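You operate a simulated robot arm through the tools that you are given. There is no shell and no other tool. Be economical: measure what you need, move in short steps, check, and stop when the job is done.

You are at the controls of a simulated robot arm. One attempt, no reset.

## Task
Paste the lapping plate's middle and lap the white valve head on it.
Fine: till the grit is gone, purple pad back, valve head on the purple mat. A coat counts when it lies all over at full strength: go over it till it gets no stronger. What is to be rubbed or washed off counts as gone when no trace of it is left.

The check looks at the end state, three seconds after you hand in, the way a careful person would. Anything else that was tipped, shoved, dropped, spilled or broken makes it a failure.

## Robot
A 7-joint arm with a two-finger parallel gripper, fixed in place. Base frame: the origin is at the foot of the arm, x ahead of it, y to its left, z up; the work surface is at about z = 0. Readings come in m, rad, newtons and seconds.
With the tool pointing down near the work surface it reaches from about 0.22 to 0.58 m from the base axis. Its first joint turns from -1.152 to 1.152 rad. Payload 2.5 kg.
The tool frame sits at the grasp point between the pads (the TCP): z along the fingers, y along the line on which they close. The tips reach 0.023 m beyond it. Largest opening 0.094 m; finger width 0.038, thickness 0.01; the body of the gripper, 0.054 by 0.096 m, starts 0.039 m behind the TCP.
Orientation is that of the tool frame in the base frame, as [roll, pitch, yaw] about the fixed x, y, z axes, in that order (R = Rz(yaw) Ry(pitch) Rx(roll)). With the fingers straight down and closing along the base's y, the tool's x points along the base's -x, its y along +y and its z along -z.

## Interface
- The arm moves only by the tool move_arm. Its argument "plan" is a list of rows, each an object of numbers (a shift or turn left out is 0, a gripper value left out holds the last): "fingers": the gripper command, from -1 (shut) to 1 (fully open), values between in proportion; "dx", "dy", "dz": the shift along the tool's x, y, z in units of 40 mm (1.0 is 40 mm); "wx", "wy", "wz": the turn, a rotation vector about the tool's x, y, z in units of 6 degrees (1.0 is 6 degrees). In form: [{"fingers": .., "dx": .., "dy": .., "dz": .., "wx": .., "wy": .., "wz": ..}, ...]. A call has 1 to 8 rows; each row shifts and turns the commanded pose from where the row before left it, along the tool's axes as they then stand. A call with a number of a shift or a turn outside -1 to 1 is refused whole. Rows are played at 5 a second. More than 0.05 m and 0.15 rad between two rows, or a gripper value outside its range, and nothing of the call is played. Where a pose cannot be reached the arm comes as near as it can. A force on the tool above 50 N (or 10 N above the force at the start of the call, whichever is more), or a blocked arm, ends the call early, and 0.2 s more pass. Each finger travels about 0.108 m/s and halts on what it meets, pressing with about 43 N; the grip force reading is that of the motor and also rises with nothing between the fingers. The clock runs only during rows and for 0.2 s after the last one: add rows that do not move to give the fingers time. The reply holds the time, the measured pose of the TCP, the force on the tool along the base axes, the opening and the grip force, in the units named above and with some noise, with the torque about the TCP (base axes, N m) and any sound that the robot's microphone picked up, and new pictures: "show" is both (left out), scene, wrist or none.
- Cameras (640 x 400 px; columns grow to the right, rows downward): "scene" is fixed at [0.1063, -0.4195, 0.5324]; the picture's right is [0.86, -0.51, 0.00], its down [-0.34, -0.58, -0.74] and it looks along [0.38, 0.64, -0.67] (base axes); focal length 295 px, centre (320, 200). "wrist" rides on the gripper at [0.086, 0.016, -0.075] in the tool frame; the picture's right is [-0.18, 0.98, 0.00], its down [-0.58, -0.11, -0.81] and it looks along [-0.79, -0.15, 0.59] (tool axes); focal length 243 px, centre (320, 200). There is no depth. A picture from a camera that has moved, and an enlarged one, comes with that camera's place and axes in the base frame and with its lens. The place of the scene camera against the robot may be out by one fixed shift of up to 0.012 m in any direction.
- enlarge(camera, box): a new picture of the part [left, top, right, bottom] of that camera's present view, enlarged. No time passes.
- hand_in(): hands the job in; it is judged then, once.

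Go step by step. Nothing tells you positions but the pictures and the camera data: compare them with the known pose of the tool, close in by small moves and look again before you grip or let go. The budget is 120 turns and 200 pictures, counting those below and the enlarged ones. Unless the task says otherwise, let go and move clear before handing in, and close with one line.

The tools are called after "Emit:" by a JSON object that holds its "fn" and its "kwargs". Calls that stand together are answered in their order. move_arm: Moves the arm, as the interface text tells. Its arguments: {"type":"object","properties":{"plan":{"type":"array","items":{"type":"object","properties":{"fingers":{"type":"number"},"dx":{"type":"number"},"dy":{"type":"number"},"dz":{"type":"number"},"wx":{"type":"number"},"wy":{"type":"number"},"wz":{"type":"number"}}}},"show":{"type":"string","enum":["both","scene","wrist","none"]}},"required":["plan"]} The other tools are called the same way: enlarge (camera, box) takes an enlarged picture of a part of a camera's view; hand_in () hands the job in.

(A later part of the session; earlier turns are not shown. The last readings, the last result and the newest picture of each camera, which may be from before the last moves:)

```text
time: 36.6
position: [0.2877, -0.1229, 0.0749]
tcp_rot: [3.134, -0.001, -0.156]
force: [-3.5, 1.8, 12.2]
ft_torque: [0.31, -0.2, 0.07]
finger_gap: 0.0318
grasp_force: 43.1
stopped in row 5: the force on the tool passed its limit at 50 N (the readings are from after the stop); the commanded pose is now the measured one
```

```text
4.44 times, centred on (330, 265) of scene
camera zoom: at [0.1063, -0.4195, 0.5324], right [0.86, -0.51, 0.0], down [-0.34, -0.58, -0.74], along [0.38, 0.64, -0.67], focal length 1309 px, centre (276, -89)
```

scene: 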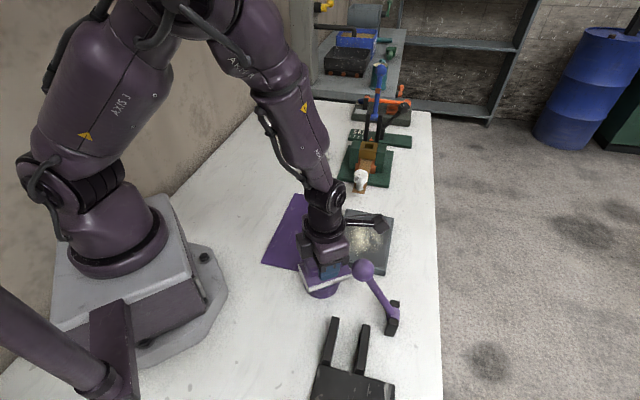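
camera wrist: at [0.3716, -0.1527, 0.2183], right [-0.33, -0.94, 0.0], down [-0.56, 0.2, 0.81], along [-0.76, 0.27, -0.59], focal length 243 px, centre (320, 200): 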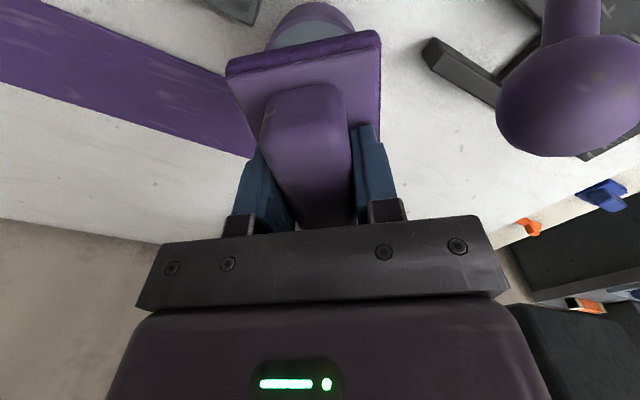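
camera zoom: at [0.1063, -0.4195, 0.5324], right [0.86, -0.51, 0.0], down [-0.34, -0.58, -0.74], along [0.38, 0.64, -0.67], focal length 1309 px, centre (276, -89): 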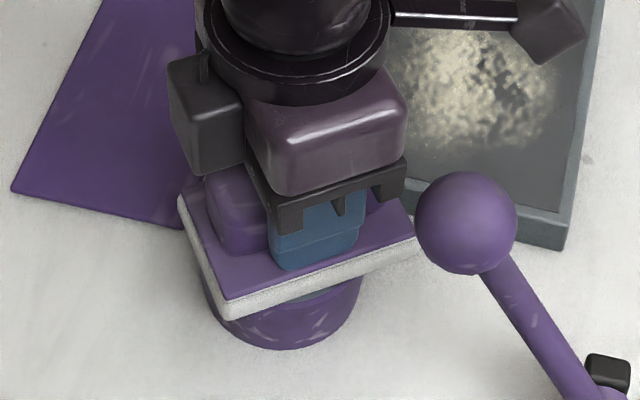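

The felt turned white: it has taken paste. Lift, turn back, and go over the plate centre.

Emit:
{"fn": "move_arm", "kwargs": {"plan": [{"dz": -0.4}, {"dz": -0.7}, {"dz": -0.7}, {"wz": 1}, {"wz": 1}, {"wz": 1}, {"wz": 1}, {"wz": 1}], "show": "none"}}

Emit:
{"fn": "move_arm", "kwargs": {"plan": [{"wz": 1}, {"wz": 0.4}, {}], "show": "both"}}

```text
time: 38.5
position: [0.2886, -0.1229, 0.1462]
tcp_rot: [3.138, -0.002, -0.682]
force: [0.1, -0.7, -0.1]
ft_torque: [0.01, 0.0, -0.03]
finger_gap: 0.0316
grasp_force: 43.6
```

```text
time: 39.2
position: [0.2887, -0.1233, 0.1472]
tcp_rot: [3.14, -0.004, -0.827]
force: [0.5, -0.6, -0.4]
ft_torque: [-0.04, -0.01, -0.02]
finger_gap: 0.0314
grasp_force: 43.5
camera wrist: at [0.3355, -0.1971, 0.2215], right [-0.85, -0.53, 0.0], down [-0.31, 0.5, 0.8], along [-0.43, 0.68, -0.59], focal length 243 px, centre (320, 200)
```

scene: 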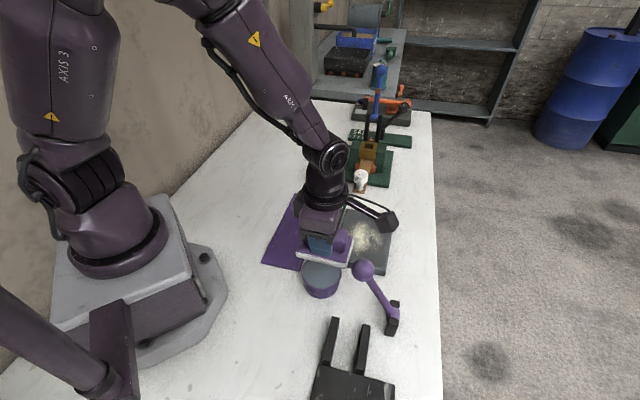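
wrist: 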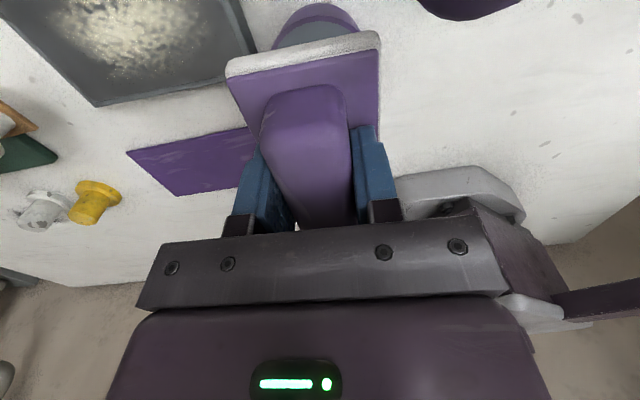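

Emit:
{"fn": "move_arm", "kwargs": {"plan": [{"dx": 0.365, "dy": -0.775}, {"dx": 0.365, "dy": -0.775}, {"dx": 0.365, "dy": -0.775}, {"dx": 0.365, "dy": -0.775}, {"dz": 0.8}, {"dz": 0.8}, {}], "show": "both"}}

Emit:
{"fn": "enlarge", "kwargs": {"camera": "scene", "box": [310, 190, 430, 290]}}

```text
time: 40.9
position: [0.4202, -0.084, 0.0821]
tcp_rot: [3.136, -0.004, -0.826]
force: [-0.5, 0.2, -0.3]
ft_torque: [-0.02, -0.02, -0.03]
finger_gap: 0.0314
grasp_force: 43.5
camera wrist: at [0.4671, -0.1575, 0.1566], right [-0.85, -0.53, 0.0], down [-0.31, 0.5, 0.8], along [-0.43, 0.68, -0.59], focal length 243 px, centre (320, 200)
```

scene: 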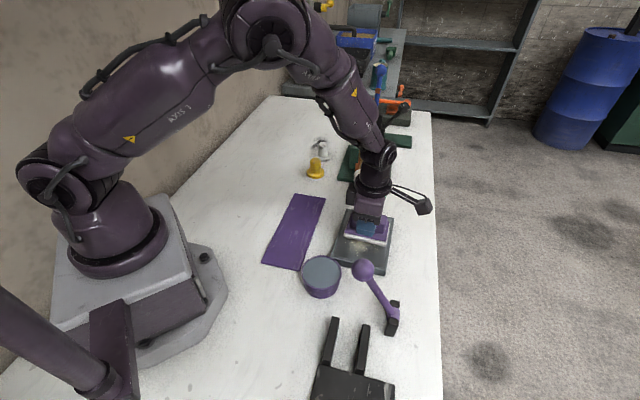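
wrist: 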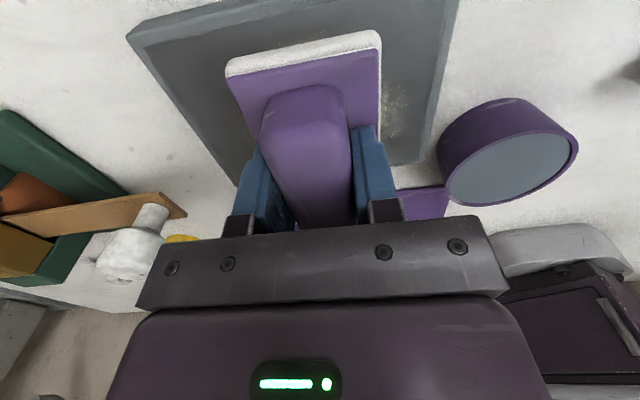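

```text
4.00 times, centred on (370, 240) of scene
camera zoom: at [0.1064, -0.4195, 0.5324], right [0.86, -0.51, 0.0], down [-0.34, -0.58, -0.74], along [0.38, 0.64, -0.67], focal length 1178 px, centre (120, 40)
```

zoom: 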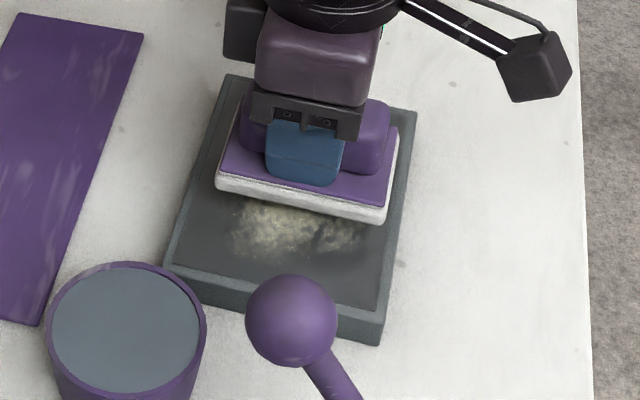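

Emit:
{"fn": "move_arm", "kwargs": {"plan": [{"dz": 0.3}, {"dz": 0.15}, {"dz": 0.05}, {"dz": 0.03}, {"dz": 0.03}, {}], "show": "none"}}

```text
time: 42.2
position: [0.4186, -0.0811, 0.0606]
tcp_rot: [3.137, -0.003, -0.826]
force: [-0.2, 0.4, -0.7]
ft_torque: [-0.02, 0.01, 0.03]
finger_gap: 0.0316
grasp_force: 42.9
```

Emit:
{"fn": "move_arm", "kwargs": {"plan": [{"dz": 0.04}, {"dz": 0.04}, {"dz": 0.03}, {}], "show": "none"}}

```text
time: 43.2
position: [0.4197, -0.0828, 0.0573]
tcp_rot: [3.136, -0.002, -0.827]
force: [-18.2, 0.9, 43.0]
ft_torque: [0.47, 0.47, 0.17]
finger_gap: 0.0316
grasp_force: 43.4
```

Contact at about 43 N; ease off slightly, then rub back and forth.

Emit:
{"fn": "move_arm", "kwargs": {"plan": [{"dz": -0.02}, {"dy": 0.35}, {"dy": 0.35}, {"dy": -0.35}, {"dy": -0.35}, {"dy": -0.35}, {"dy": -0.35}, {}], "show": "both"}}

Emit:
{"fn": "enlarge", "kwargs": {"camera": "scene", "box": [310, 190, 430, 290]}}

```text
time: 45.0
position: [0.441, -0.062, 0.0575]
tcp_rot: [3.137, -0.001, -0.826]
force: [-1.7, -4.7, 7.4]
ft_torque: [-0.33, -0.22, -0.18]
finger_gap: 0.0316
grasp_force: 43.5
camera wrist: at [0.487, -0.136, 0.1314], right [-0.85, -0.53, 0.0], down [-0.31, 0.5, 0.81], along [-0.43, 0.68, -0.59], focal length 243 px, centre (320, 200)
```

scene: 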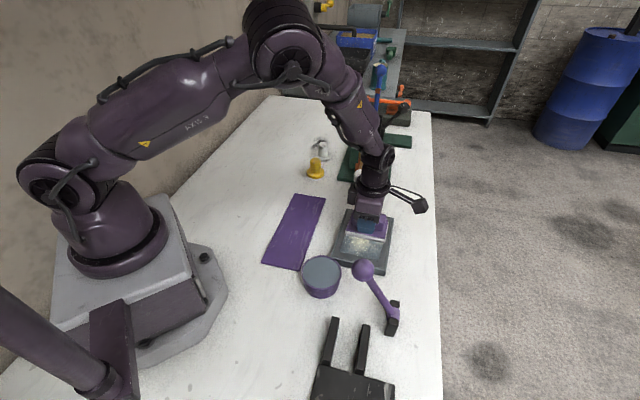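
wrist: 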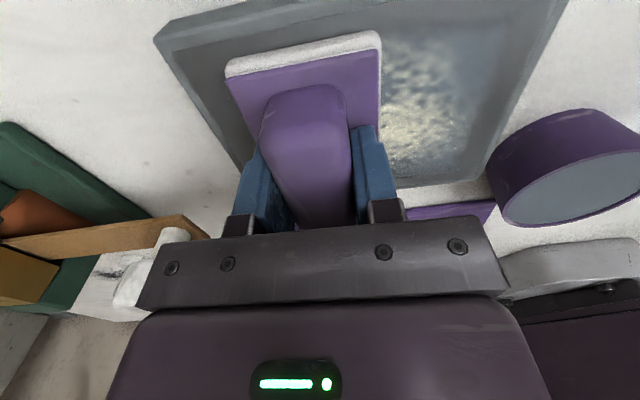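

```text
4.00 times, centred on (370, 240) of scene
camera zoom: at [0.1063, -0.4195, 0.5324], right [0.86, -0.51, 0.0], down [-0.34, -0.58, -0.74], along [0.38, 0.64, -0.67], focal length 1178 px, centre (120, 40)
```

zoom: 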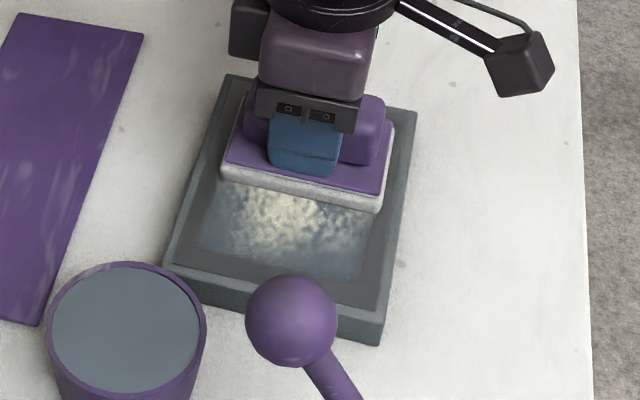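

A bluish coat is forming. More passes.

Emit:
{"fn": "move_arm", "kwargs": {"plan": [{"dz": 0.01, "dy": 0.5}, {"dy": 0.5}, {"dy": 0.5}, {"dy": -0.5}, {"dy": -0.5}, {"dy": -0.5}, {"dy": 0.5}, {"dy": 0.5}], "show": "none"}}

Emit:
{"fn": "move_arm", "kwargs": {"plan": [{"dy": 0.5}, {"dy": -0.5}, {"dy": -0.5}, {"dy": -0.5}, {"dy": 0.5}, {"dy": 0.5}, {"dy": 0.5}, {"dx": 0}], "show": "none"}}

Emit:
{"fn": "move_arm", "kwargs": {"plan": [{"dy": -0.5}, {"dy": -0.5}, {"dy": -0.5}, {}], "show": "scene"}}

Emit:
{"fn": "enlarge", "kwargs": {"camera": "scene", "box": [310, 190, 430, 290]}}

```text
time: 46.9
position: [0.4107, -0.0903, 0.0566]
tcp_rot: [3.14, -0.001, -0.825]
force: [1.3, 1.2, 3.7]
ft_torque: [-0.05, -0.25, 0.11]
finger_gap: 0.0314
grasp_force: 43.3
```

```text
time: 48.6
position: [0.3965, -0.1041, 0.0574]
tcp_rot: [-3.141, -0.002, -0.825]
force: [7.7, 7.4, 19.8]
ft_torque: [0.05, -0.47, 0.16]
finger_gap: 0.0312
grasp_force: 42.9
```

```text
time: 49.6
position: [0.4403, -0.0649, 0.0555]
tcp_rot: [3.137, -0.005, -0.827]
force: [-10.8, -10.3, 28.3]
ft_torque: [0.05, 0.26, 0.1]
finger_gap: 0.0315
grasp_force: 43.2
```

scene: 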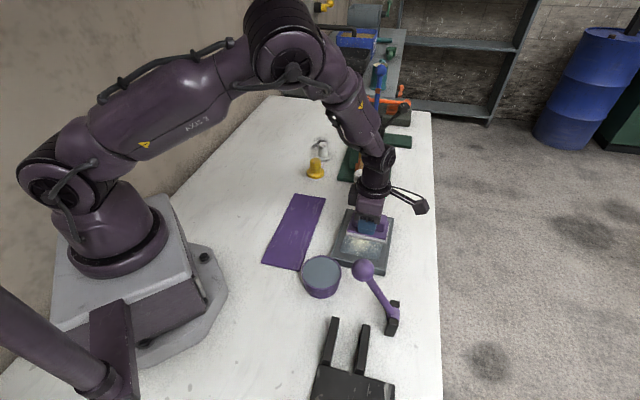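

```text
4.00 times, centred on (370, 240) of scene
camera zoom: at [0.1062, -0.4195, 0.5325], right [0.86, -0.51, 0.0], down [-0.34, -0.58, -0.74], along [0.38, 0.64, -0.67], focal length 1178 px, centre (120, 40)
```

zoom: 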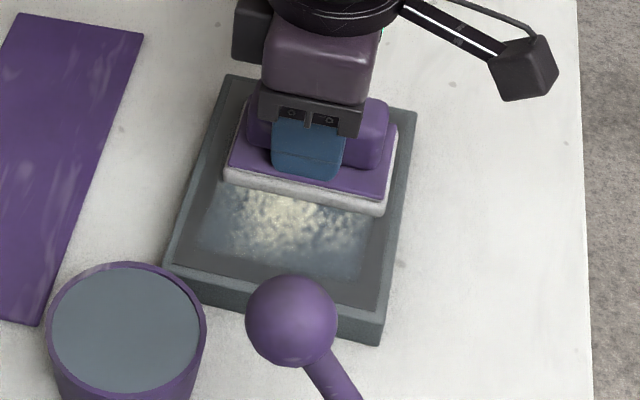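

Lift and move aside to inspect the coat.

Emit:
{"fn": "move_arm", "kwargs": {"plan": [{"dz": -0.5}, {"dz": -0.7}, {"dz": -0.5, "dy": -0.6}, {"dy": -1}, {"dy": -1}, {}], "show": "both"}}

Emit:
{"fn": "enlarge", "kwargs": {"camera": "scene", "box": [310, 190, 430, 290]}}

Emit:
{"fn": "enlarge", "kwargs": {"camera": "wrist", "box": [220, 0, 620, 220]}}

```text
time: 51.0
position: [0.5174, 0.0058, 0.1238]
tcp_rot: [3.14, -0.002, -0.827]
force: [0.8, 0.0, -0.5]
ft_torque: [0.02, 0.03, 0.01]
finger_gap: 0.0318
grasp_force: 43.1
camera wrist: at [0.564, -0.0676, 0.1972], right [-0.85, -0.53, 0.0], down [-0.31, 0.5, 0.8], along [-0.43, 0.68, -0.59], focal length 243 px, centre (320, 200)
```

scene: 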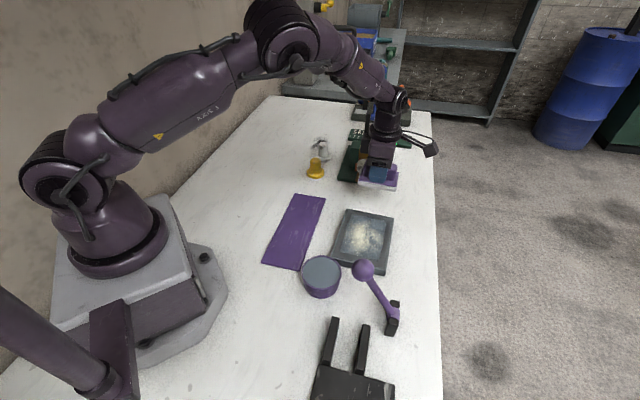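
wrist: 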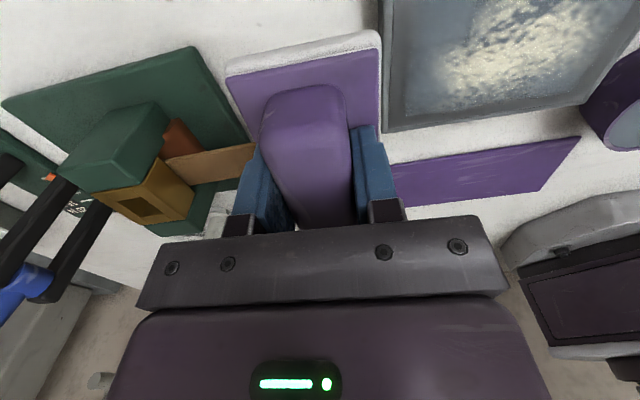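

```text
4.00 times, centred on (370, 240) of scene
camera zoom: at [0.1064, -0.4195, 0.5324], right [0.86, -0.51, 0.0], down [-0.34, -0.58, -0.74], along [0.38, 0.64, -0.67], focal length 1178 px, centre (120, 40)
```

zoom: 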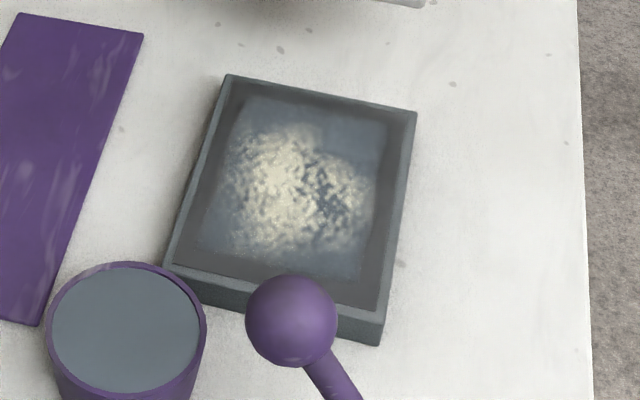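

```text
1.60 times, centred on (420, 110) of wrist
camera zoom: at [0.564, -0.0676, 0.1972], right [-0.85, -0.53, 0.0], down [-0.31, 0.5, 0.8], along [-0.43, 0.68, -0.59], focal length 388 px, centre (160, 344)
```

zoom: 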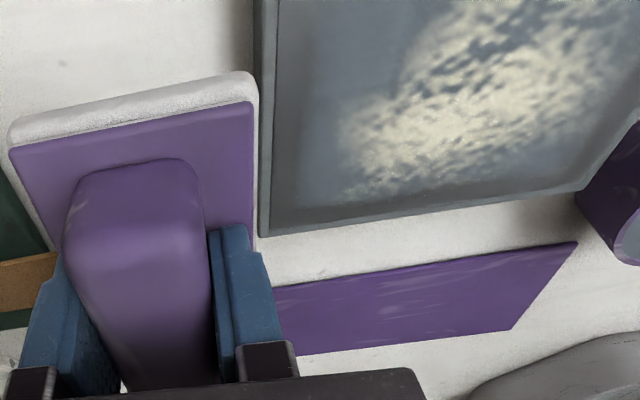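

The coat lies over the middle but may still get stronger. More passes.

Emit:
{"fn": "move_arm", "kwargs": {"plan": [{"dy": 1}, {"dy": 1}, {"dy": 0.6, "dz": 0.5}, {"dz": 0.7}, {"dz": 0.45}, {"dy": 0.5, "dz": 0.03}, {"dy": 0.5}, {"dy": 0.5}], "show": "none"}}

Emit:
{"fn": "move_arm", "kwargs": {"plan": [{"dy": -0.5}, {"dy": -0.5}, {"dy": -0.5}, {"dy": 0.5}, {"dy": 0.5}, {"dy": 0.5}, {"dy": -0.5}, {"dy": -0.5}], "show": "none"}}

Emit:
{"fn": "move_arm", "kwargs": {"plan": [{"dy": -0.5}, {"dy": 0.5}, {"dy": 0.5}, {"dy": 0.5}, {"dy": -0.5}, {"dy": -0.5}, {"dy": -0.5}, {}], "show": "none"}}

Emit:
{"fn": "move_arm", "kwargs": {"plan": [{"dz": -0.5}, {"dz": -0.7}, {"dz": -0.5, "dy": -0.6}, {"dy": -1}, {"dy": -1}, {}], "show": "wrist"}}

Emit:
{"fn": "enlarge", "kwargs": {"camera": "scene", "box": [310, 190, 430, 290]}}

```text
time: 52.9
position: [0.3949, -0.1046, 0.0565]
tcp_rot: [3.137, -0.001, -0.828]
force: [0.3, 0.3, -0.7]
ft_torque: [0.0, -0.01, 0.02]
finger_gap: 0.0316
grasp_force: 42.9
```

```text
time: 54.6
position: [0.4258, -0.0788, 0.0571]
tcp_rot: [3.141, -0.004, -0.826]
force: [-1.7, -1.0, 2.9]
ft_torque: [-0.01, -0.09, -0.02]
finger_gap: 0.0316
grasp_force: 43.2
```

```text
time: 56.5
position: [0.4401, -0.0631, 0.0569]
tcp_rot: [3.137, -0.003, -0.827]
force: [-1.4, -0.6, 3.3]
ft_torque: [-0.03, -0.1, 0.01]
finger_gap: 0.0314
grasp_force: 43.3
```

```text
time: 57.9
position: [0.5178, 0.0081, 0.1252]
tcp_rot: [3.137, -0.001, -0.826]
force: [0.3, -0.2, 0.0]
ft_torque: [0.0, 0.0, 0.03]
finger_gap: 0.0317
grasp_force: 43.7
camera wrist: at [0.5642, -0.0661, 0.1989], right [-0.85, -0.53, 0.0], down [-0.31, 0.5, 0.8], along [-0.43, 0.68, -0.59], focal length 243 px, centre (320, 200)
```

wrist: 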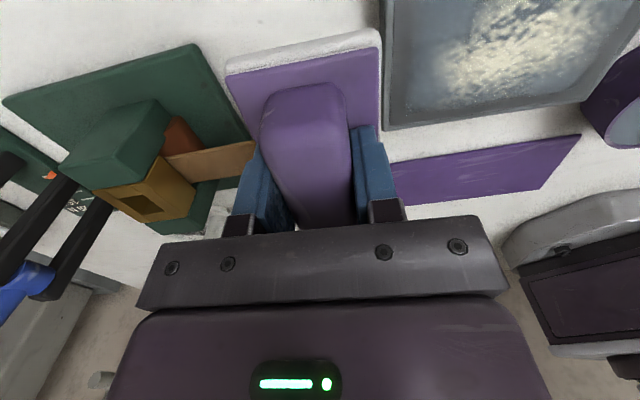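

```text
4.00 times, centred on (370, 240) of scene
camera zoom: at [0.1064, -0.4195, 0.5324], right [0.86, -0.51, 0.0], down [-0.34, -0.58, -0.74], along [0.38, 0.64, -0.67], focal length 1178 px, centre (120, 40)
```

zoom: 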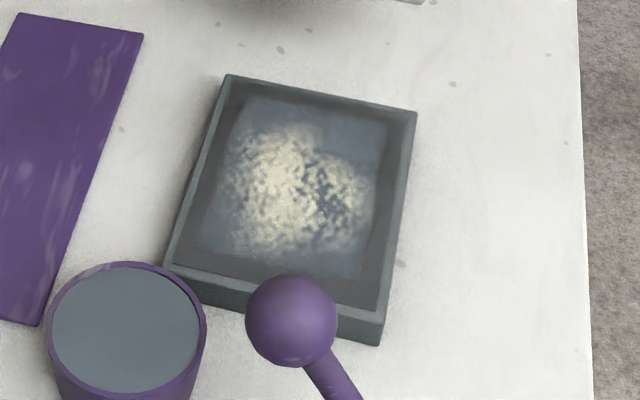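

Little change; contact was light. I'll try again with firmer pressure and compare.

Emit:
{"fn": "move_arm", "kwargs": {"plan": [{"dy": 1}, {"dy": 1}, {"dy": 0.6, "dz": 0.5}, {"dz": 0.7}, {"dz": 0.48}, {"dy": 0.4, "dz": 0.04}, {"dy": 0.4}, {"dy": 0.4}], "show": "none"}}

Emit:
{"fn": "move_arm", "kwargs": {"plan": [{"dy": 0.3}, {"dy": -0.4}, {"dy": -0.4}, {"dy": -0.4}, {"dy": -0.3}, {"dy": 0.5}, {"dy": 0.5}, {"dy": 0.5}], "show": "none"}}

Emit:
{"fn": "move_arm", "kwargs": {"plan": [{"dy": -0.5}, {"dy": -0.5}, {"dy": -0.5}, {"dy": 0.5}, {"dy": 0.5}, {"dy": 0.5}, {"dy": -0.5}, {"dy": -0.5}], "show": "none"}}

Emit:
{"fn": "move_arm", "kwargs": {"plan": [{"dz": -0.5, "dy": -0.5}, {"dz": -0.7}, {"dz": -0.5, "dy": -0.6}, {"dy": -1}, {"dy": -1}, {}], "show": "none"}}

Emit:
{"fn": "enlarge", "kwargs": {"camera": "scene", "box": [310, 190, 430, 290]}}

```text
time: 59.6
position: [0.4053, -0.0965, 0.058]
tcp_rot: [3.139, -0.002, -0.827]
force: [0.8, -0.1, -0.4]
ft_torque: [-0.01, 0.0, -0.01]
finger_gap: 0.0315
grasp_force: 43.1
```

```text
time: 61.5
position: [0.3986, -0.1035, 0.0562]
tcp_rot: [-3.139, -0.006, -0.825]
force: [10.0, 8.4, 27.0]
ft_torque: [0.45, 0.5, -0.32]
finger_gap: 0.0313
grasp_force: 43.2
```

```text
time: 61.8
position: [0.3983, -0.1028, 0.057]
tcp_rot: [3.126, -0.003, -0.826]
force: [0.3, 0.1, 4.9]
ft_torque: [-0.02, -0.29, 0.04]
finger_gap: 0.0315
grasp_force: 42.8
stopped in row 1: the force on the tool passed its limit at 64 N (the readings are from after the stop); the commanded pose is now the measured one
```

```text
time: 63.2
position: [0.49, -0.0202, 0.1228]
tcp_rot: [3.125, -0.001, -0.828]
force: [-1.1, -0.1, 0.1]
ft_torque: [0.0, -0.01, 0.01]
finger_gap: 0.0314
grasp_force: 42.7
```

```text
4.00 times, centred on (370, 240) of scene
camera zoom: at [0.1064, -0.4195, 0.5324], right [0.86, -0.51, 0.0], down [-0.34, -0.58, -0.74], along [0.38, 0.64, -0.67], focal length 1178 px, centre (120, 40)
```

zoom: 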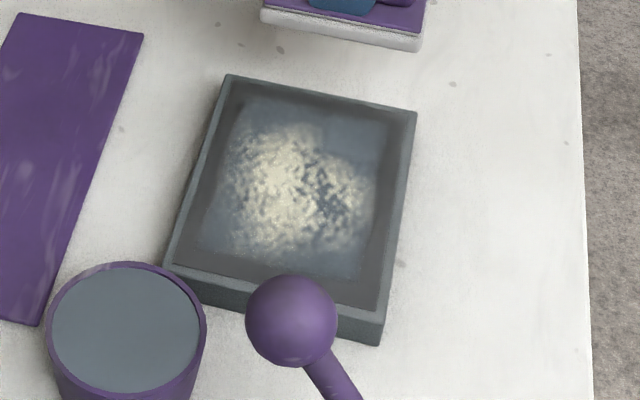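

No visible change, but the pad may be running dry; I'll reload once and compare.

Emit:
{"fn": "move_arm", "kwargs": {"plan": [{"dz": -0.55, "wx": 0.16}, {"dx": -0.215, "dy": 0.78}, {"dx": -0.215, "dy": 0.78}, {"dx": -0.215, "dy": 0.78}, {"dx": -0.215, "dy": 0.78}, {"dx": -0.215, "dy": 0.78}, {"dx": -0.215, "dy": 0.78}, {"dx": -0.215, "dy": 0.78}], "show": "none"}}

Emit:
{"fn": "move_arm", "kwargs": {"plan": [{"wz": -1}, {"wz": -1}, {"wz": -1}, {"wz": -1}, {"wz": -1}, {"wz": -1}, {"wz": -0.4}, {}], "show": "both"}}

```text
time: 65.0
position: [0.291, -0.1213, 0.1436]
tcp_rot: [-3.141, -0.002, -0.826]
force: [0.0, -0.4, 0.1]
ft_torque: [0.01, 0.02, 0.0]
finger_gap: 0.0316
grasp_force: 43.2
```

```text
time: 66.8
position: [0.2892, -0.1219, 0.1441]
tcp_rot: [-3.141, -0.001, -0.156]
force: [0.7, -1.0, -1.0]
ft_torque: [-0.02, 0.05, 0.01]
finger_gap: 0.0315
grasp_force: 43.2
camera wrist: at [0.3724, -0.1505, 0.2184], right [-0.34, -0.94, 0.0], down [-0.56, 0.2, 0.81], along [-0.76, 0.27, -0.59], focal length 243 px, centre (320, 200)
```

scene: 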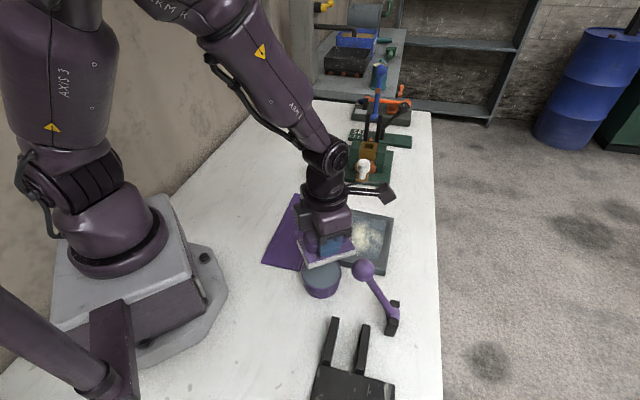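
wrist: 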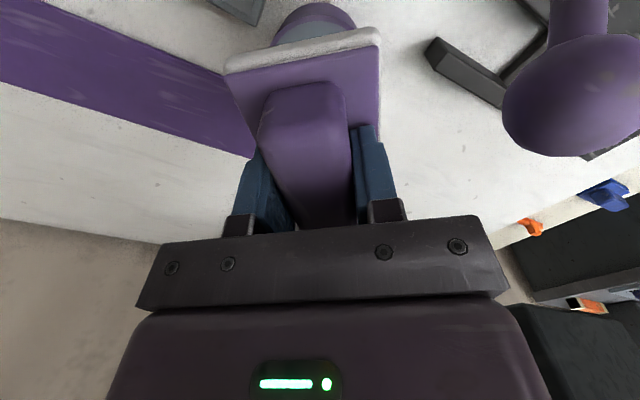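

Emit:
{"fn": "enlarge", "kwargs": {"camera": "scene", "box": [310, 90, 430, 200]}}

```text
3.64 times, centred on (370, 145) of scene
camera zoom: at [0.1063, -0.4195, 0.5324], right [0.86, -0.51, 0.0], down [-0.34, -0.58, -0.74], along [0.38, 0.64, -0.67], focal length 1071 px, centre (138, 400)
```

zoom: 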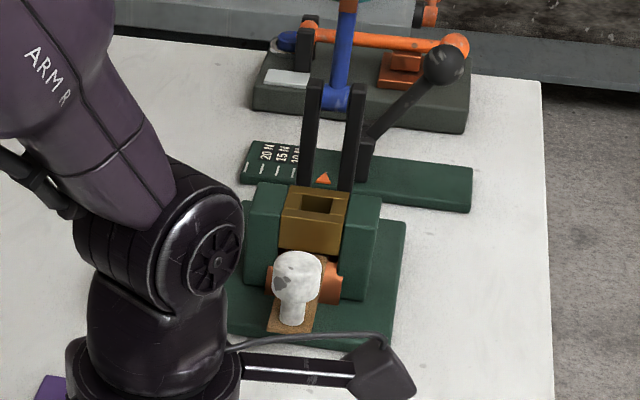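

My aside-move pushed the white-knobbed slider of the press inward by roughly 4 cm; I'll pull it back out later. Now reload the pad, keeping away from it.

Emit:
{"fn": "move_arm", "kwargs": {"plan": [{"dz": 0.6}, {"dz": 0.6}, {"dz": 0.45}, {"dz": 0.05}, {"dz": 0.03}, {}], "show": "none"}}

```text
time: 68.2
position: [0.29, -0.1193, 0.0758]
tcp_rot: [-3.141, -0.002, -0.159]
force: [-2.7, 0.6, 7.3]
ft_torque: [0.04, -0.05, -0.01]
finger_gap: 0.0316
grasp_force: 43.2
```

Emit:
{"fn": "move_arm", "kwargs": {"plan": [{"dz": 0.03}, {}, {"dz": -0.4}, {"dz": -0.7}, {"dz": -0.65}, {"wz": 1}, {"wz": 1}, {"wz": 1}], "show": "none"}}

Emit:
{"fn": "move_arm", "kwargs": {"plan": [{"wz": 1}, {"wz": 1}, {"wz": 1}, {"wz": 0.4}, {"dx": 0.36, "dy": -0.775}, {"dx": 0.36, "dy": -0.775}, {"dx": 0.36, "dy": -0.775}, {"dx": 0.36, "dy": -0.75}], "show": "scene"}}

```text
time: 70.0
position: [0.2894, -0.1208, 0.1443]
tcp_rot: [3.141, -0.002, -0.474]
force: [-0.1, -0.1, -1.6]
ft_torque: [-0.02, 0.04, 0.01]
finger_gap: 0.0315
grasp_force: 43.2
```

```text
time: 71.8
position: [0.4202, -0.0816, 0.144]
tcp_rot: [-3.141, 0.001, -0.828]
force: [0.3, 0.7, -0.4]
ft_torque: [0.03, 0.02, -0.02]
finger_gap: 0.0317
grasp_force: 43.0
```

scene: 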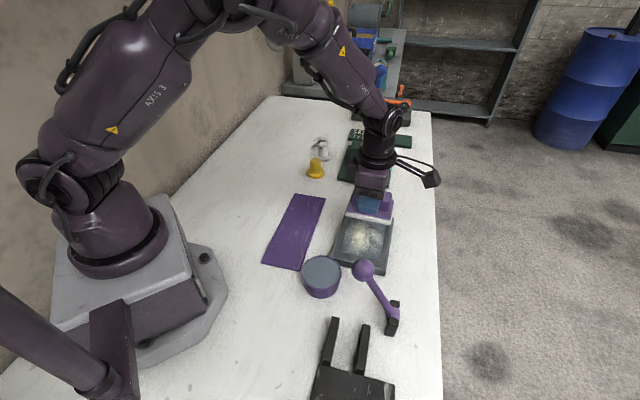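

Emit:
{"fn": "move_arm", "kwargs": {"plan": [{"dz": 0.8}, {"dz": 0.8}, {"dz": 0.48}, {"dz": 0.05}, {"dz": 0.03}, {}], "show": "none"}}

```text
time: 73.2
position: [0.4192, -0.081, 0.0582]
tcp_rot: [-3.141, -0.002, -0.829]
force: [0.5, 0.4, -1.3]
ft_torque: [0.01, 0.02, 0.01]
finger_gap: 0.0317
grasp_force: 42.8
```

Emit:
{"fn": "move_arm", "kwargs": {"plan": [{"dz": 0.03}, {"dy": 0.35}, {"dy": 0.4}, {"dy": -0.5}, {"dy": -0.5}, {"dy": -0.5}, {"dy": 0.5}, {"dy": 0.5}], "show": "none"}}

Emit:
{"fn": "move_arm", "kwargs": {"plan": [{"dy": 0.5}, {"dy": -0.5}, {"dy": -0.5}, {"dy": -0.5}, {"dy": 0.5}, {"dy": 0.5}, {"dy": 0.5}, {}], "show": "scene"}}

```text
time: 75.0
position: [0.4147, -0.0847, 0.0567]
tcp_rot: [-3.133, -0.005, -0.826]
force: [11.4, 12.1, 32.8]
ft_torque: [0.16, 0.82, -0.32]
finger_gap: 0.0315
grasp_force: 42.9
```

```text
time: 75.5
position: [0.4031, -0.0984, 0.0555]
tcp_rot: [3.135, -0.003, -0.83]
force: [-1.1, 1.4, 4.4]
ft_torque: [0.1, -0.18, 0.04]
finger_gap: 0.0313
grasp_force: 43.0
stopped in row 2: the force on the tool passed its limit at 63 N (the readings are from after the stop); the commanded pose is now the measured one
```

scene: 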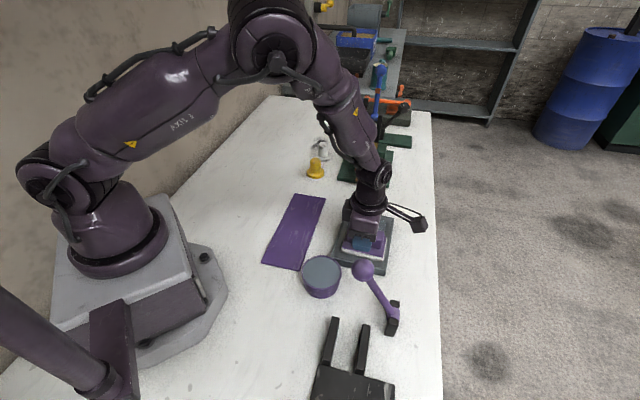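

Emit:
{"fn": "move_arm", "kwargs": {"plan": [{"dz": -0.8}, {"dz": -0.8}, {"dx": -1}, {"dx": -1}, {"dx": -1}, {}], "show": "scene"}}

Emit:
{"fn": "enlarge", "kwargs": {"camera": "scene", "box": [310, 190, 430, 290]}}

```text
time: 76.9
position: [0.3187, -0.0075, 0.1214]
tcp_rot: [3.132, -0.002, -0.83]
force: [-0.9, 0.1, -0.4]
ft_torque: [0.0, 0.0, 0.02]
finger_gap: 0.0312
grasp_force: 42.6
```

scene: 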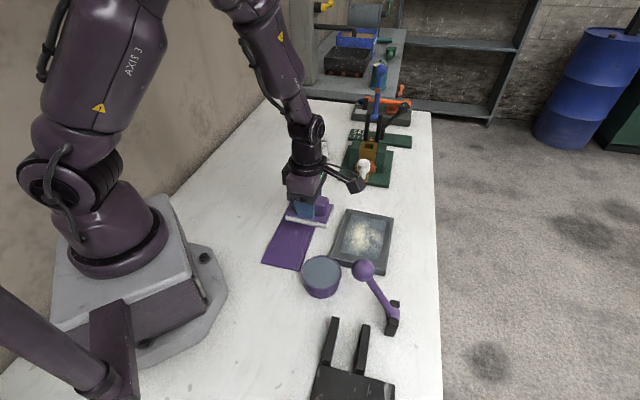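

```text
4.00 times, centred on (370, 240) of scene
camera zoom: at [0.1063, -0.4195, 0.5324], right [0.86, -0.51, 0.0], down [-0.34, -0.58, -0.74], along [0.38, 0.64, -0.67], focal length 1178 px, centre (120, 40)
```

zoom: 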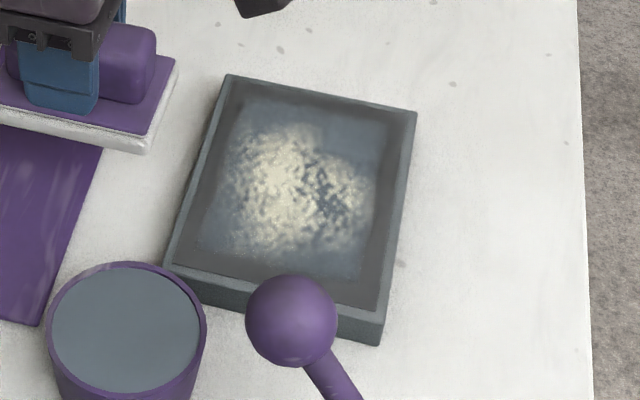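

The coat shows no change with fresh paste: full. Now return the pad to its place.

Emit:
{"fn": "move_arm", "kwargs": {"plan": [{"dz": -0.7, "wx": 0.09}, {"dx": 0.69, "dy": -0.6}, {"dx": 0.69, "dy": -0.6}, {"dx": 0.69, "dy": -0.6}, {"dx": 0.69, "dy": -0.6}, {"dx": 0.69, "dy": -0.6}, {"dx": 0.69, "dy": -0.6}, {"dx": 0.69, "dy": -0.6}], "show": "none"}}

Emit:
{"fn": "move_arm", "kwargs": {"plan": [{"wz": -0.42}, {}], "show": "scene"}}

```text
time: 78.7
position: [0.5752, -0.0383, 0.1468]
tcp_rot: [3.14, 0.0, -0.828]
force: [0.2, 0.1, -1.1]
ft_torque: [0.03, -0.02, 0.02]
finger_gap: 0.0315
grasp_force: 42.9
```

```text
time: 79.3
position: [0.5754, -0.0381, 0.1477]
tcp_rot: [-3.14, -0.004, -0.787]
force: [0.2, 0.3, -1.5]
ft_torque: [0.01, 0.0, -0.02]
finger_gap: 0.0314
grasp_force: 43.4
```

scene: 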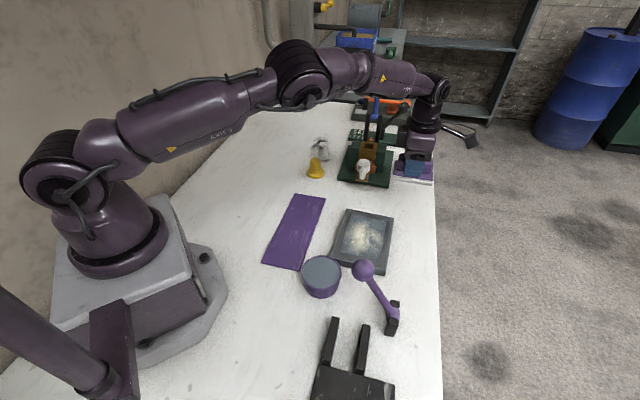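

Emit:
{"fn": "move_arm", "kwargs": {"plan": [{"dx": -0.08, "dz": 0.6}, {"dz": 0.7}, {"dz": 0.7}, {"dz": 0.5}, {"dz": 0.13}, {}], "show": "none"}}

Emit:
{"fn": "enlarge", "kwargs": {"camera": "scene", "box": [330, 140, 450, 240]}}

```text
time: 80.7
position: [0.573, -0.0355, 0.0446]
tcp_rot: [-3.14, -0.003, -0.784]
force: [0.2, 0.7, -1.1]
ft_torque: [0.0, 0.06, -0.02]
finger_gap: 0.0313
grasp_force: 43.1
```

```text
4.00 times, centred on (390, 190) of scene
camera zoom: at [0.1063, -0.4195, 0.5324], right [0.86, -0.51, 0.0], down [-0.34, -0.58, -0.74], along [0.38, 0.64, -0.67], focal length 1178 px, centre (40, 240)
```

zoom: 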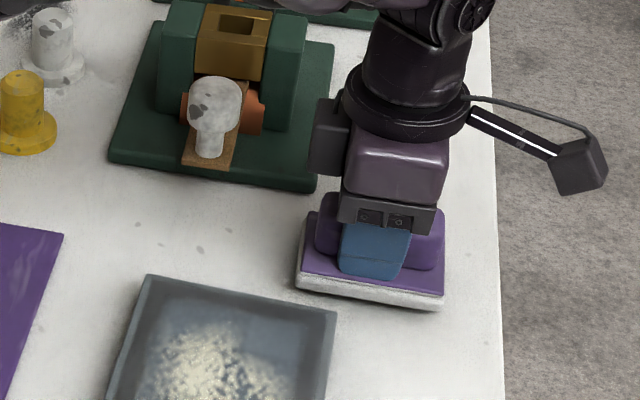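

Emit:
{"fn": "move_arm", "kwargs": {"plan": [{"dz": 0.1}, {"dz": 0.06}, {}], "show": "none"}}

```text
time: 81.5
position: [0.5737, -0.0362, 0.0377]
tcp_rot: [-3.14, -0.001, -0.787]
force: [0.8, -0.1, -0.5]
ft_torque: [0.01, 0.04, 0.0]
finger_gap: 0.0315
grasp_force: 43.0
```

Emit:
{"fn": "move_arm", "kwargs": {"plan": [{"dz": 0.02}, {"fingers": 0.1}, {}, {"dz": -0.3}, {"dz": -0.7}, {"dz": -0.8}, {"dz": -0.8}, {}], "show": "both"}}

Emit:
{"fn": "enlarge", "kwargs": {"camera": "scene", "box": [330, 140, 450, 240]}}

```text
time: 83.3
position: [0.5741, -0.0347, 0.1414]
tcp_rot: [-3.14, -0.002, -0.787]
force: [0.4, -0.3, 0.4]
ft_torque: [0.02, -0.01, 0.0]
finger_gap: 0.0516
grasp_force: 0.1
camera wrist: at [0.6237, -0.1071, 0.2151], right [-0.83, -0.56, 0.0], down [-0.34, 0.49, 0.81], along [-0.45, 0.67, -0.59], focal length 243 px, centre (320, 200)
```

scene: 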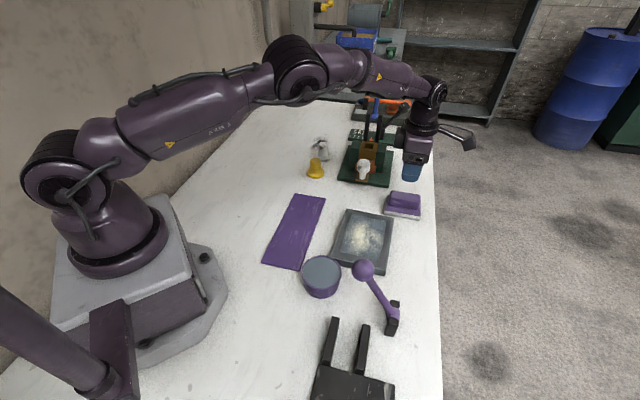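
wrist: 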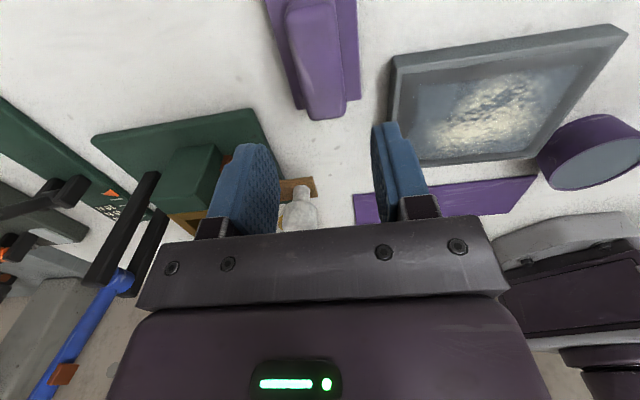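

```text
4.00 times, centred on (390, 190) of scene
camera zoom: at [0.1063, -0.4195, 0.5324], right [0.86, -0.51, 0.0], down [-0.34, -0.58, -0.74], along [0.38, 0.64, -0.67], focal length 1178 px, centre (40, 240)
```

zoom: 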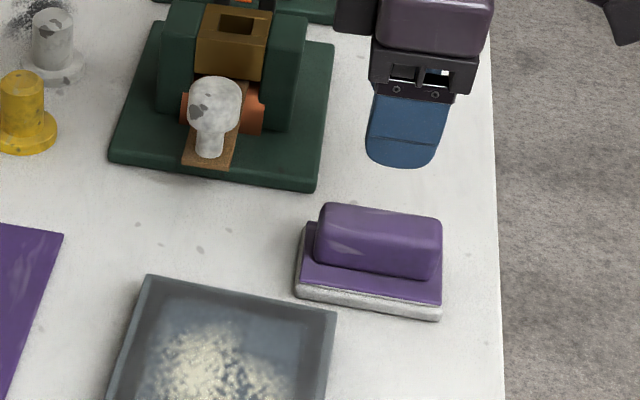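

The pad is back. Now turn the wrist so that the fingers can take the knob across its slide axis, and look.

Emit:
{"fn": "move_arm", "kwargs": {"plan": [{"wz": 1, "dz": -0.3}, {"wz": 1}, {"wz": 1}, {"wz": 1}, {"wz": 1}, {"wz": 1}, {"wz": 1}, {"wz": 1}], "show": "none"}}

Emit:
{"fn": "move_arm", "kwargs": {"plan": [{"wz": 1}, {"wz": 1}, {"wz": 1}, {"wz": 1}, {"wz": 1}, {"wz": 1}, {"wz": 1}, {}], "show": "wrist"}}

Emit:
{"fn": "enlarge", "kwargs": {"camera": "wrist", "box": [200, 0, 500, 200]}}

Emit:
{"fn": "enlarge", "kwargs": {"camera": "scene", "box": [330, 120, 420, 200]}}

```text
time: 85.1
position: [0.5734, -0.0357, 0.1536]
tcp_rot: [-3.137, 0.0, -1.625]
force: [-0.2, 0.2, -0.7]
ft_torque: [0.01, 0.0, -0.01]
finger_gap: 0.0517
grasp_force: 0.1
```

```text
time: 86.9
position: [0.5746, -0.0355, 0.1533]
tcp_rot: [-3.141, 0.005, -2.357]
force: [0.2, -0.1, -0.5]
ft_torque: [0.02, -0.01, 0.01]
finger_gap: 0.0515
grasp_force: 0.1
camera wrist: at [0.5013, -0.0841, 0.2262], right [-0.56, 0.83, 0.0], down [0.49, 0.33, 0.81], along [0.67, 0.45, -0.59], focal length 243 px, centre (320, 200)
```

wrist: 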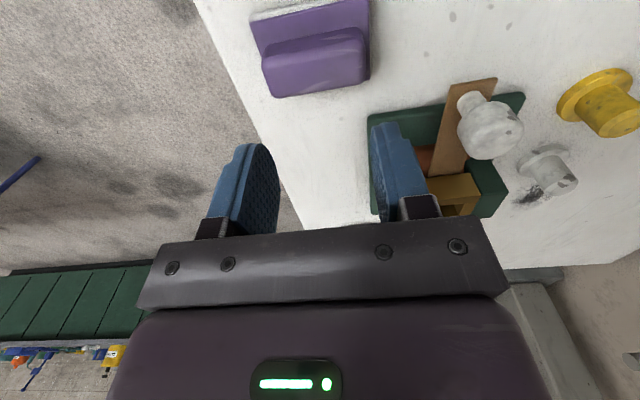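

```text
2.00 times, centred on (350, 100) of wrist
camera zoom: at [0.5013, -0.0841, 0.2262], right [-0.56, 0.83, 0.0], down [0.49, 0.33, 0.81], along [0.67, 0.45, -0.59], focal length 485 px, centre (260, 400)
```

zoom: 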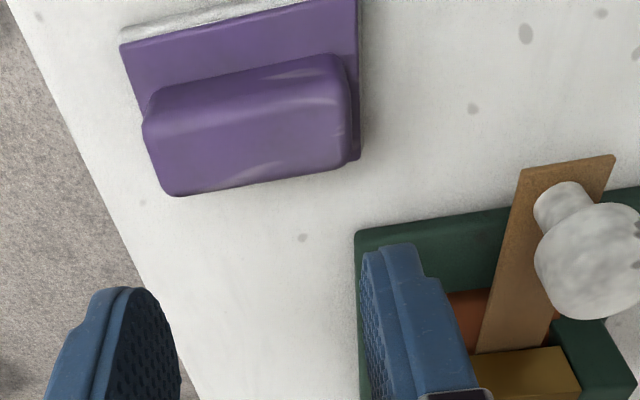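

```text
5.00 times, centred on (375, 160) of scene
camera zoom: at [0.1063, -0.4195, 0.5324], right [0.86, -0.51, 0.0], down [-0.34, -0.58, -0.74], along [0.38, 0.64, -0.67], focal length 1473 px, centre (45, 400)
```

zoom: 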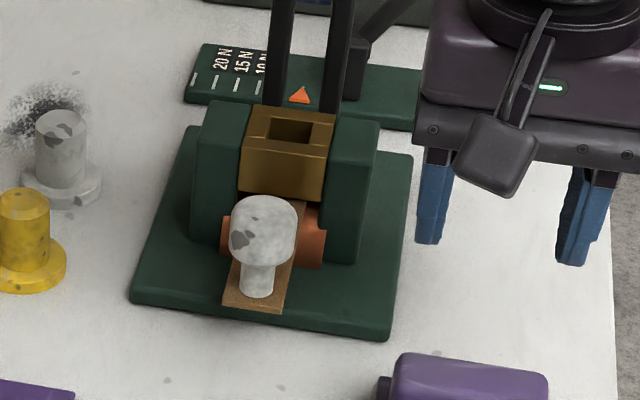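

Emit:
{"fn": "move_arm", "kwargs": {"plan": [{"dx": -0.37, "dy": 0.957, "fingers": 0.6}, {"dx": -0.37, "dy": 0.957}, {"dx": -0.37, "dy": 0.957}, {}], "show": "both"}}

Emit:
{"fn": "enlarge", "kwargs": {"camera": "wrist", "box": [200, 0, 500, 200]}}

```text
time: 87.9
position: [0.5234, 0.0781, 0.1539]
tcp_rot: [-3.14, 0.002, -2.356]
force: [0.4, 0.0, 0.2]
ft_torque: [-0.01, 0.02, -0.02]
finger_gap: 0.0753
grasp_force: 0.1
camera wrist: at [0.4507, 0.0293, 0.2284], right [-0.56, 0.83, 0.0], down [0.49, 0.33, 0.81], along [0.67, 0.46, -0.59], focal length 243 px, centre (320, 200)
```

scene: 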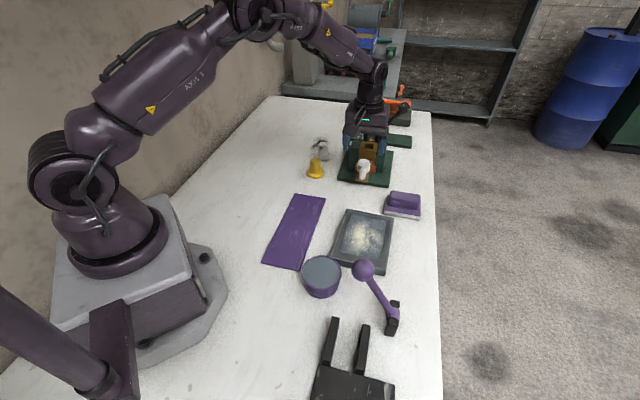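
wrist: 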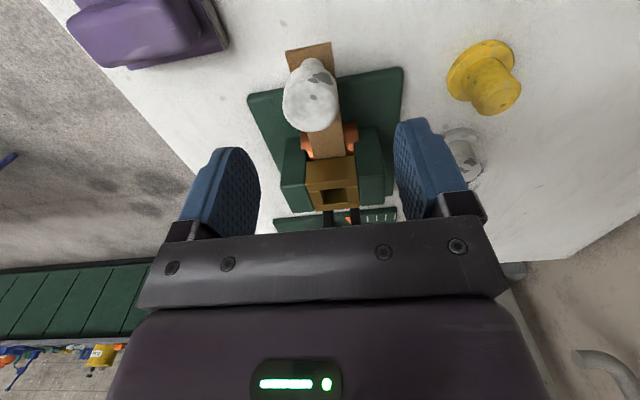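

```text
2.00 times, centred on (350, 100) of wrist
camera zoom: at [0.4507, 0.0293, 0.2284], right [-0.56, 0.83, 0.0], down [0.49, 0.33, 0.81], along [0.67, 0.46, -0.59], focal length 485 px, centre (260, 400)
```

zoom: 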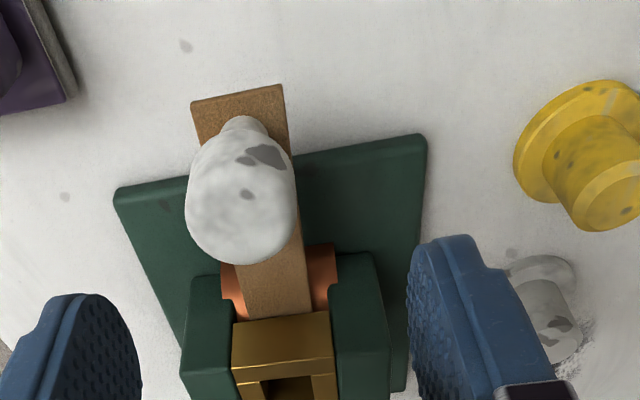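

Emit:
{"fn": "move_arm", "kwargs": {"plan": [{"dx": 0.08, "dy": -0.1}, {"dz": 0.6}, {"dz": 0.6}, {"dz": 0.4}, {}], "show": "both"}}

Emit:
{"fn": "enlarge", "kwargs": {"camera": "scene", "box": [300, 80, 430, 220]}}

```text
time: 89.1
position: [0.525, 0.0722, 0.088]
tcp_rot: [-3.139, 0.003, -2.356]
force: [-0.3, 0.7, -0.2]
ft_torque: [0.01, -0.01, -0.01]
finger_gap: 0.0754
grasp_force: 0.0
camera wrist: at [0.4522, 0.0236, 0.1612], right [-0.57, 0.82, 0.0], down [0.49, 0.33, 0.81], along [0.67, 0.46, -0.59], focal length 243 px, centre (320, 200)
```

scene: 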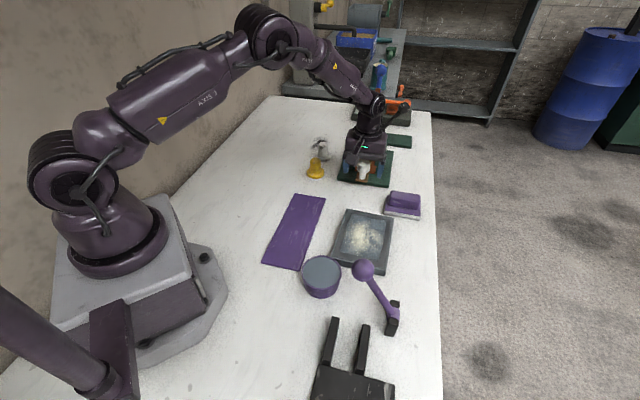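
wrist: 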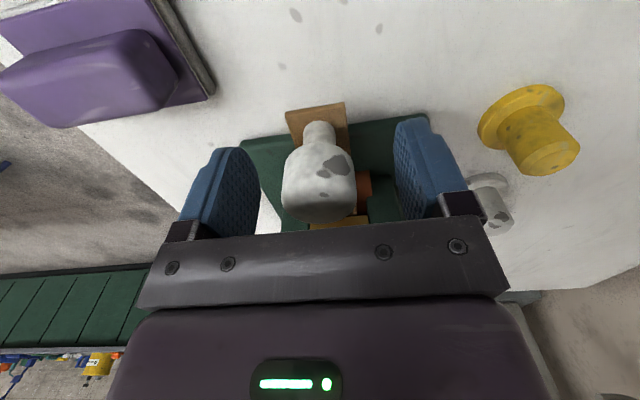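

```text
2.86 times, centred on (365, 150) of scene
camera zoom: at [0.1063, -0.4195, 0.5324], right [0.86, -0.51, 0.0], down [-0.34, -0.58, -0.74], along [0.38, 0.64, -0.67], focal length 842 px, centre (191, 343)
```

zoom: 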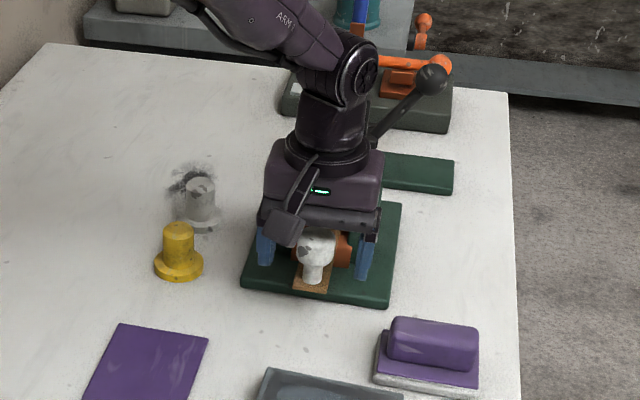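

Emit:
{"fn": "move_arm", "kwargs": {"plan": [{"fingers": -0.2}, {"fingers": -1}, {}, {}, {}], "show": "wrist"}}

```text
time: 90.3
position: [0.5249, 0.0734, 0.0875]
tcp_rot: [-3.138, 0.003, -2.357]
force: [3.1, -1.2, -2.8]
ft_torque: [0.29, -0.06, 0.05]
finger_gap: 0.0321
grasp_force: 45.1
camera wrist: at [0.4522, 0.0234, 0.1613], right [-0.56, 0.83, 0.0], down [0.49, 0.33, 0.81], along [0.67, 0.45, -0.59], focal length 243 px, centre (320, 200)
```

wrist: 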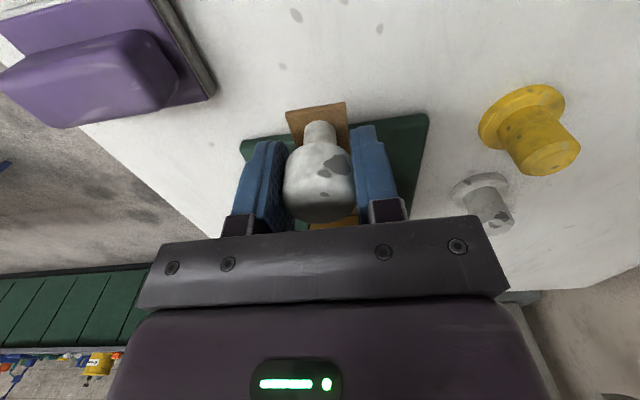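

Knob held. Pull it out slowly along the slide.

Emit:
{"fn": "move_arm", "kwargs": {"plan": [{"dx": 0.2}, {"dx": 0.25}, {"dx": 0.25}, {"dx": 0.2}, {}], "show": "scene"}}

Emit:
{"fn": "enlarge", "kwargs": {"camera": "scene", "box": [300, 80, 430, 220]}}

```text
time: 91.5
position: [0.4995, 0.0475, 0.0884]
tcp_rot: [-3.139, 0.001, -2.357]
force: [0.5, -0.7, -4.6]
ft_torque: [0.51, -0.11, -0.03]
finger_gap: 0.0322
grasp_force: 44.9
```

scene: 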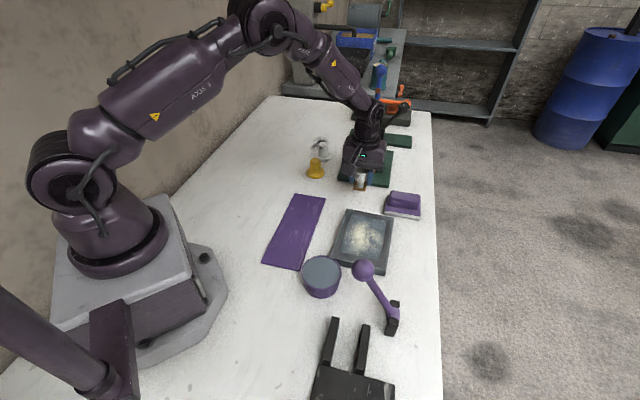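

```text
2.86 times, centred on (365, 150) of scene
camera zoom: at [0.1064, -0.4195, 0.5324], right [0.86, -0.51, 0.0], down [-0.34, -0.58, -0.74], along [0.38, 0.64, -0.67], focal length 842 px, centre (191, 343)
```

zoom: 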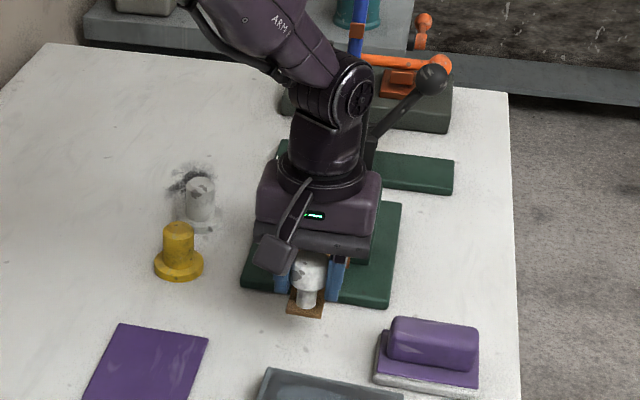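

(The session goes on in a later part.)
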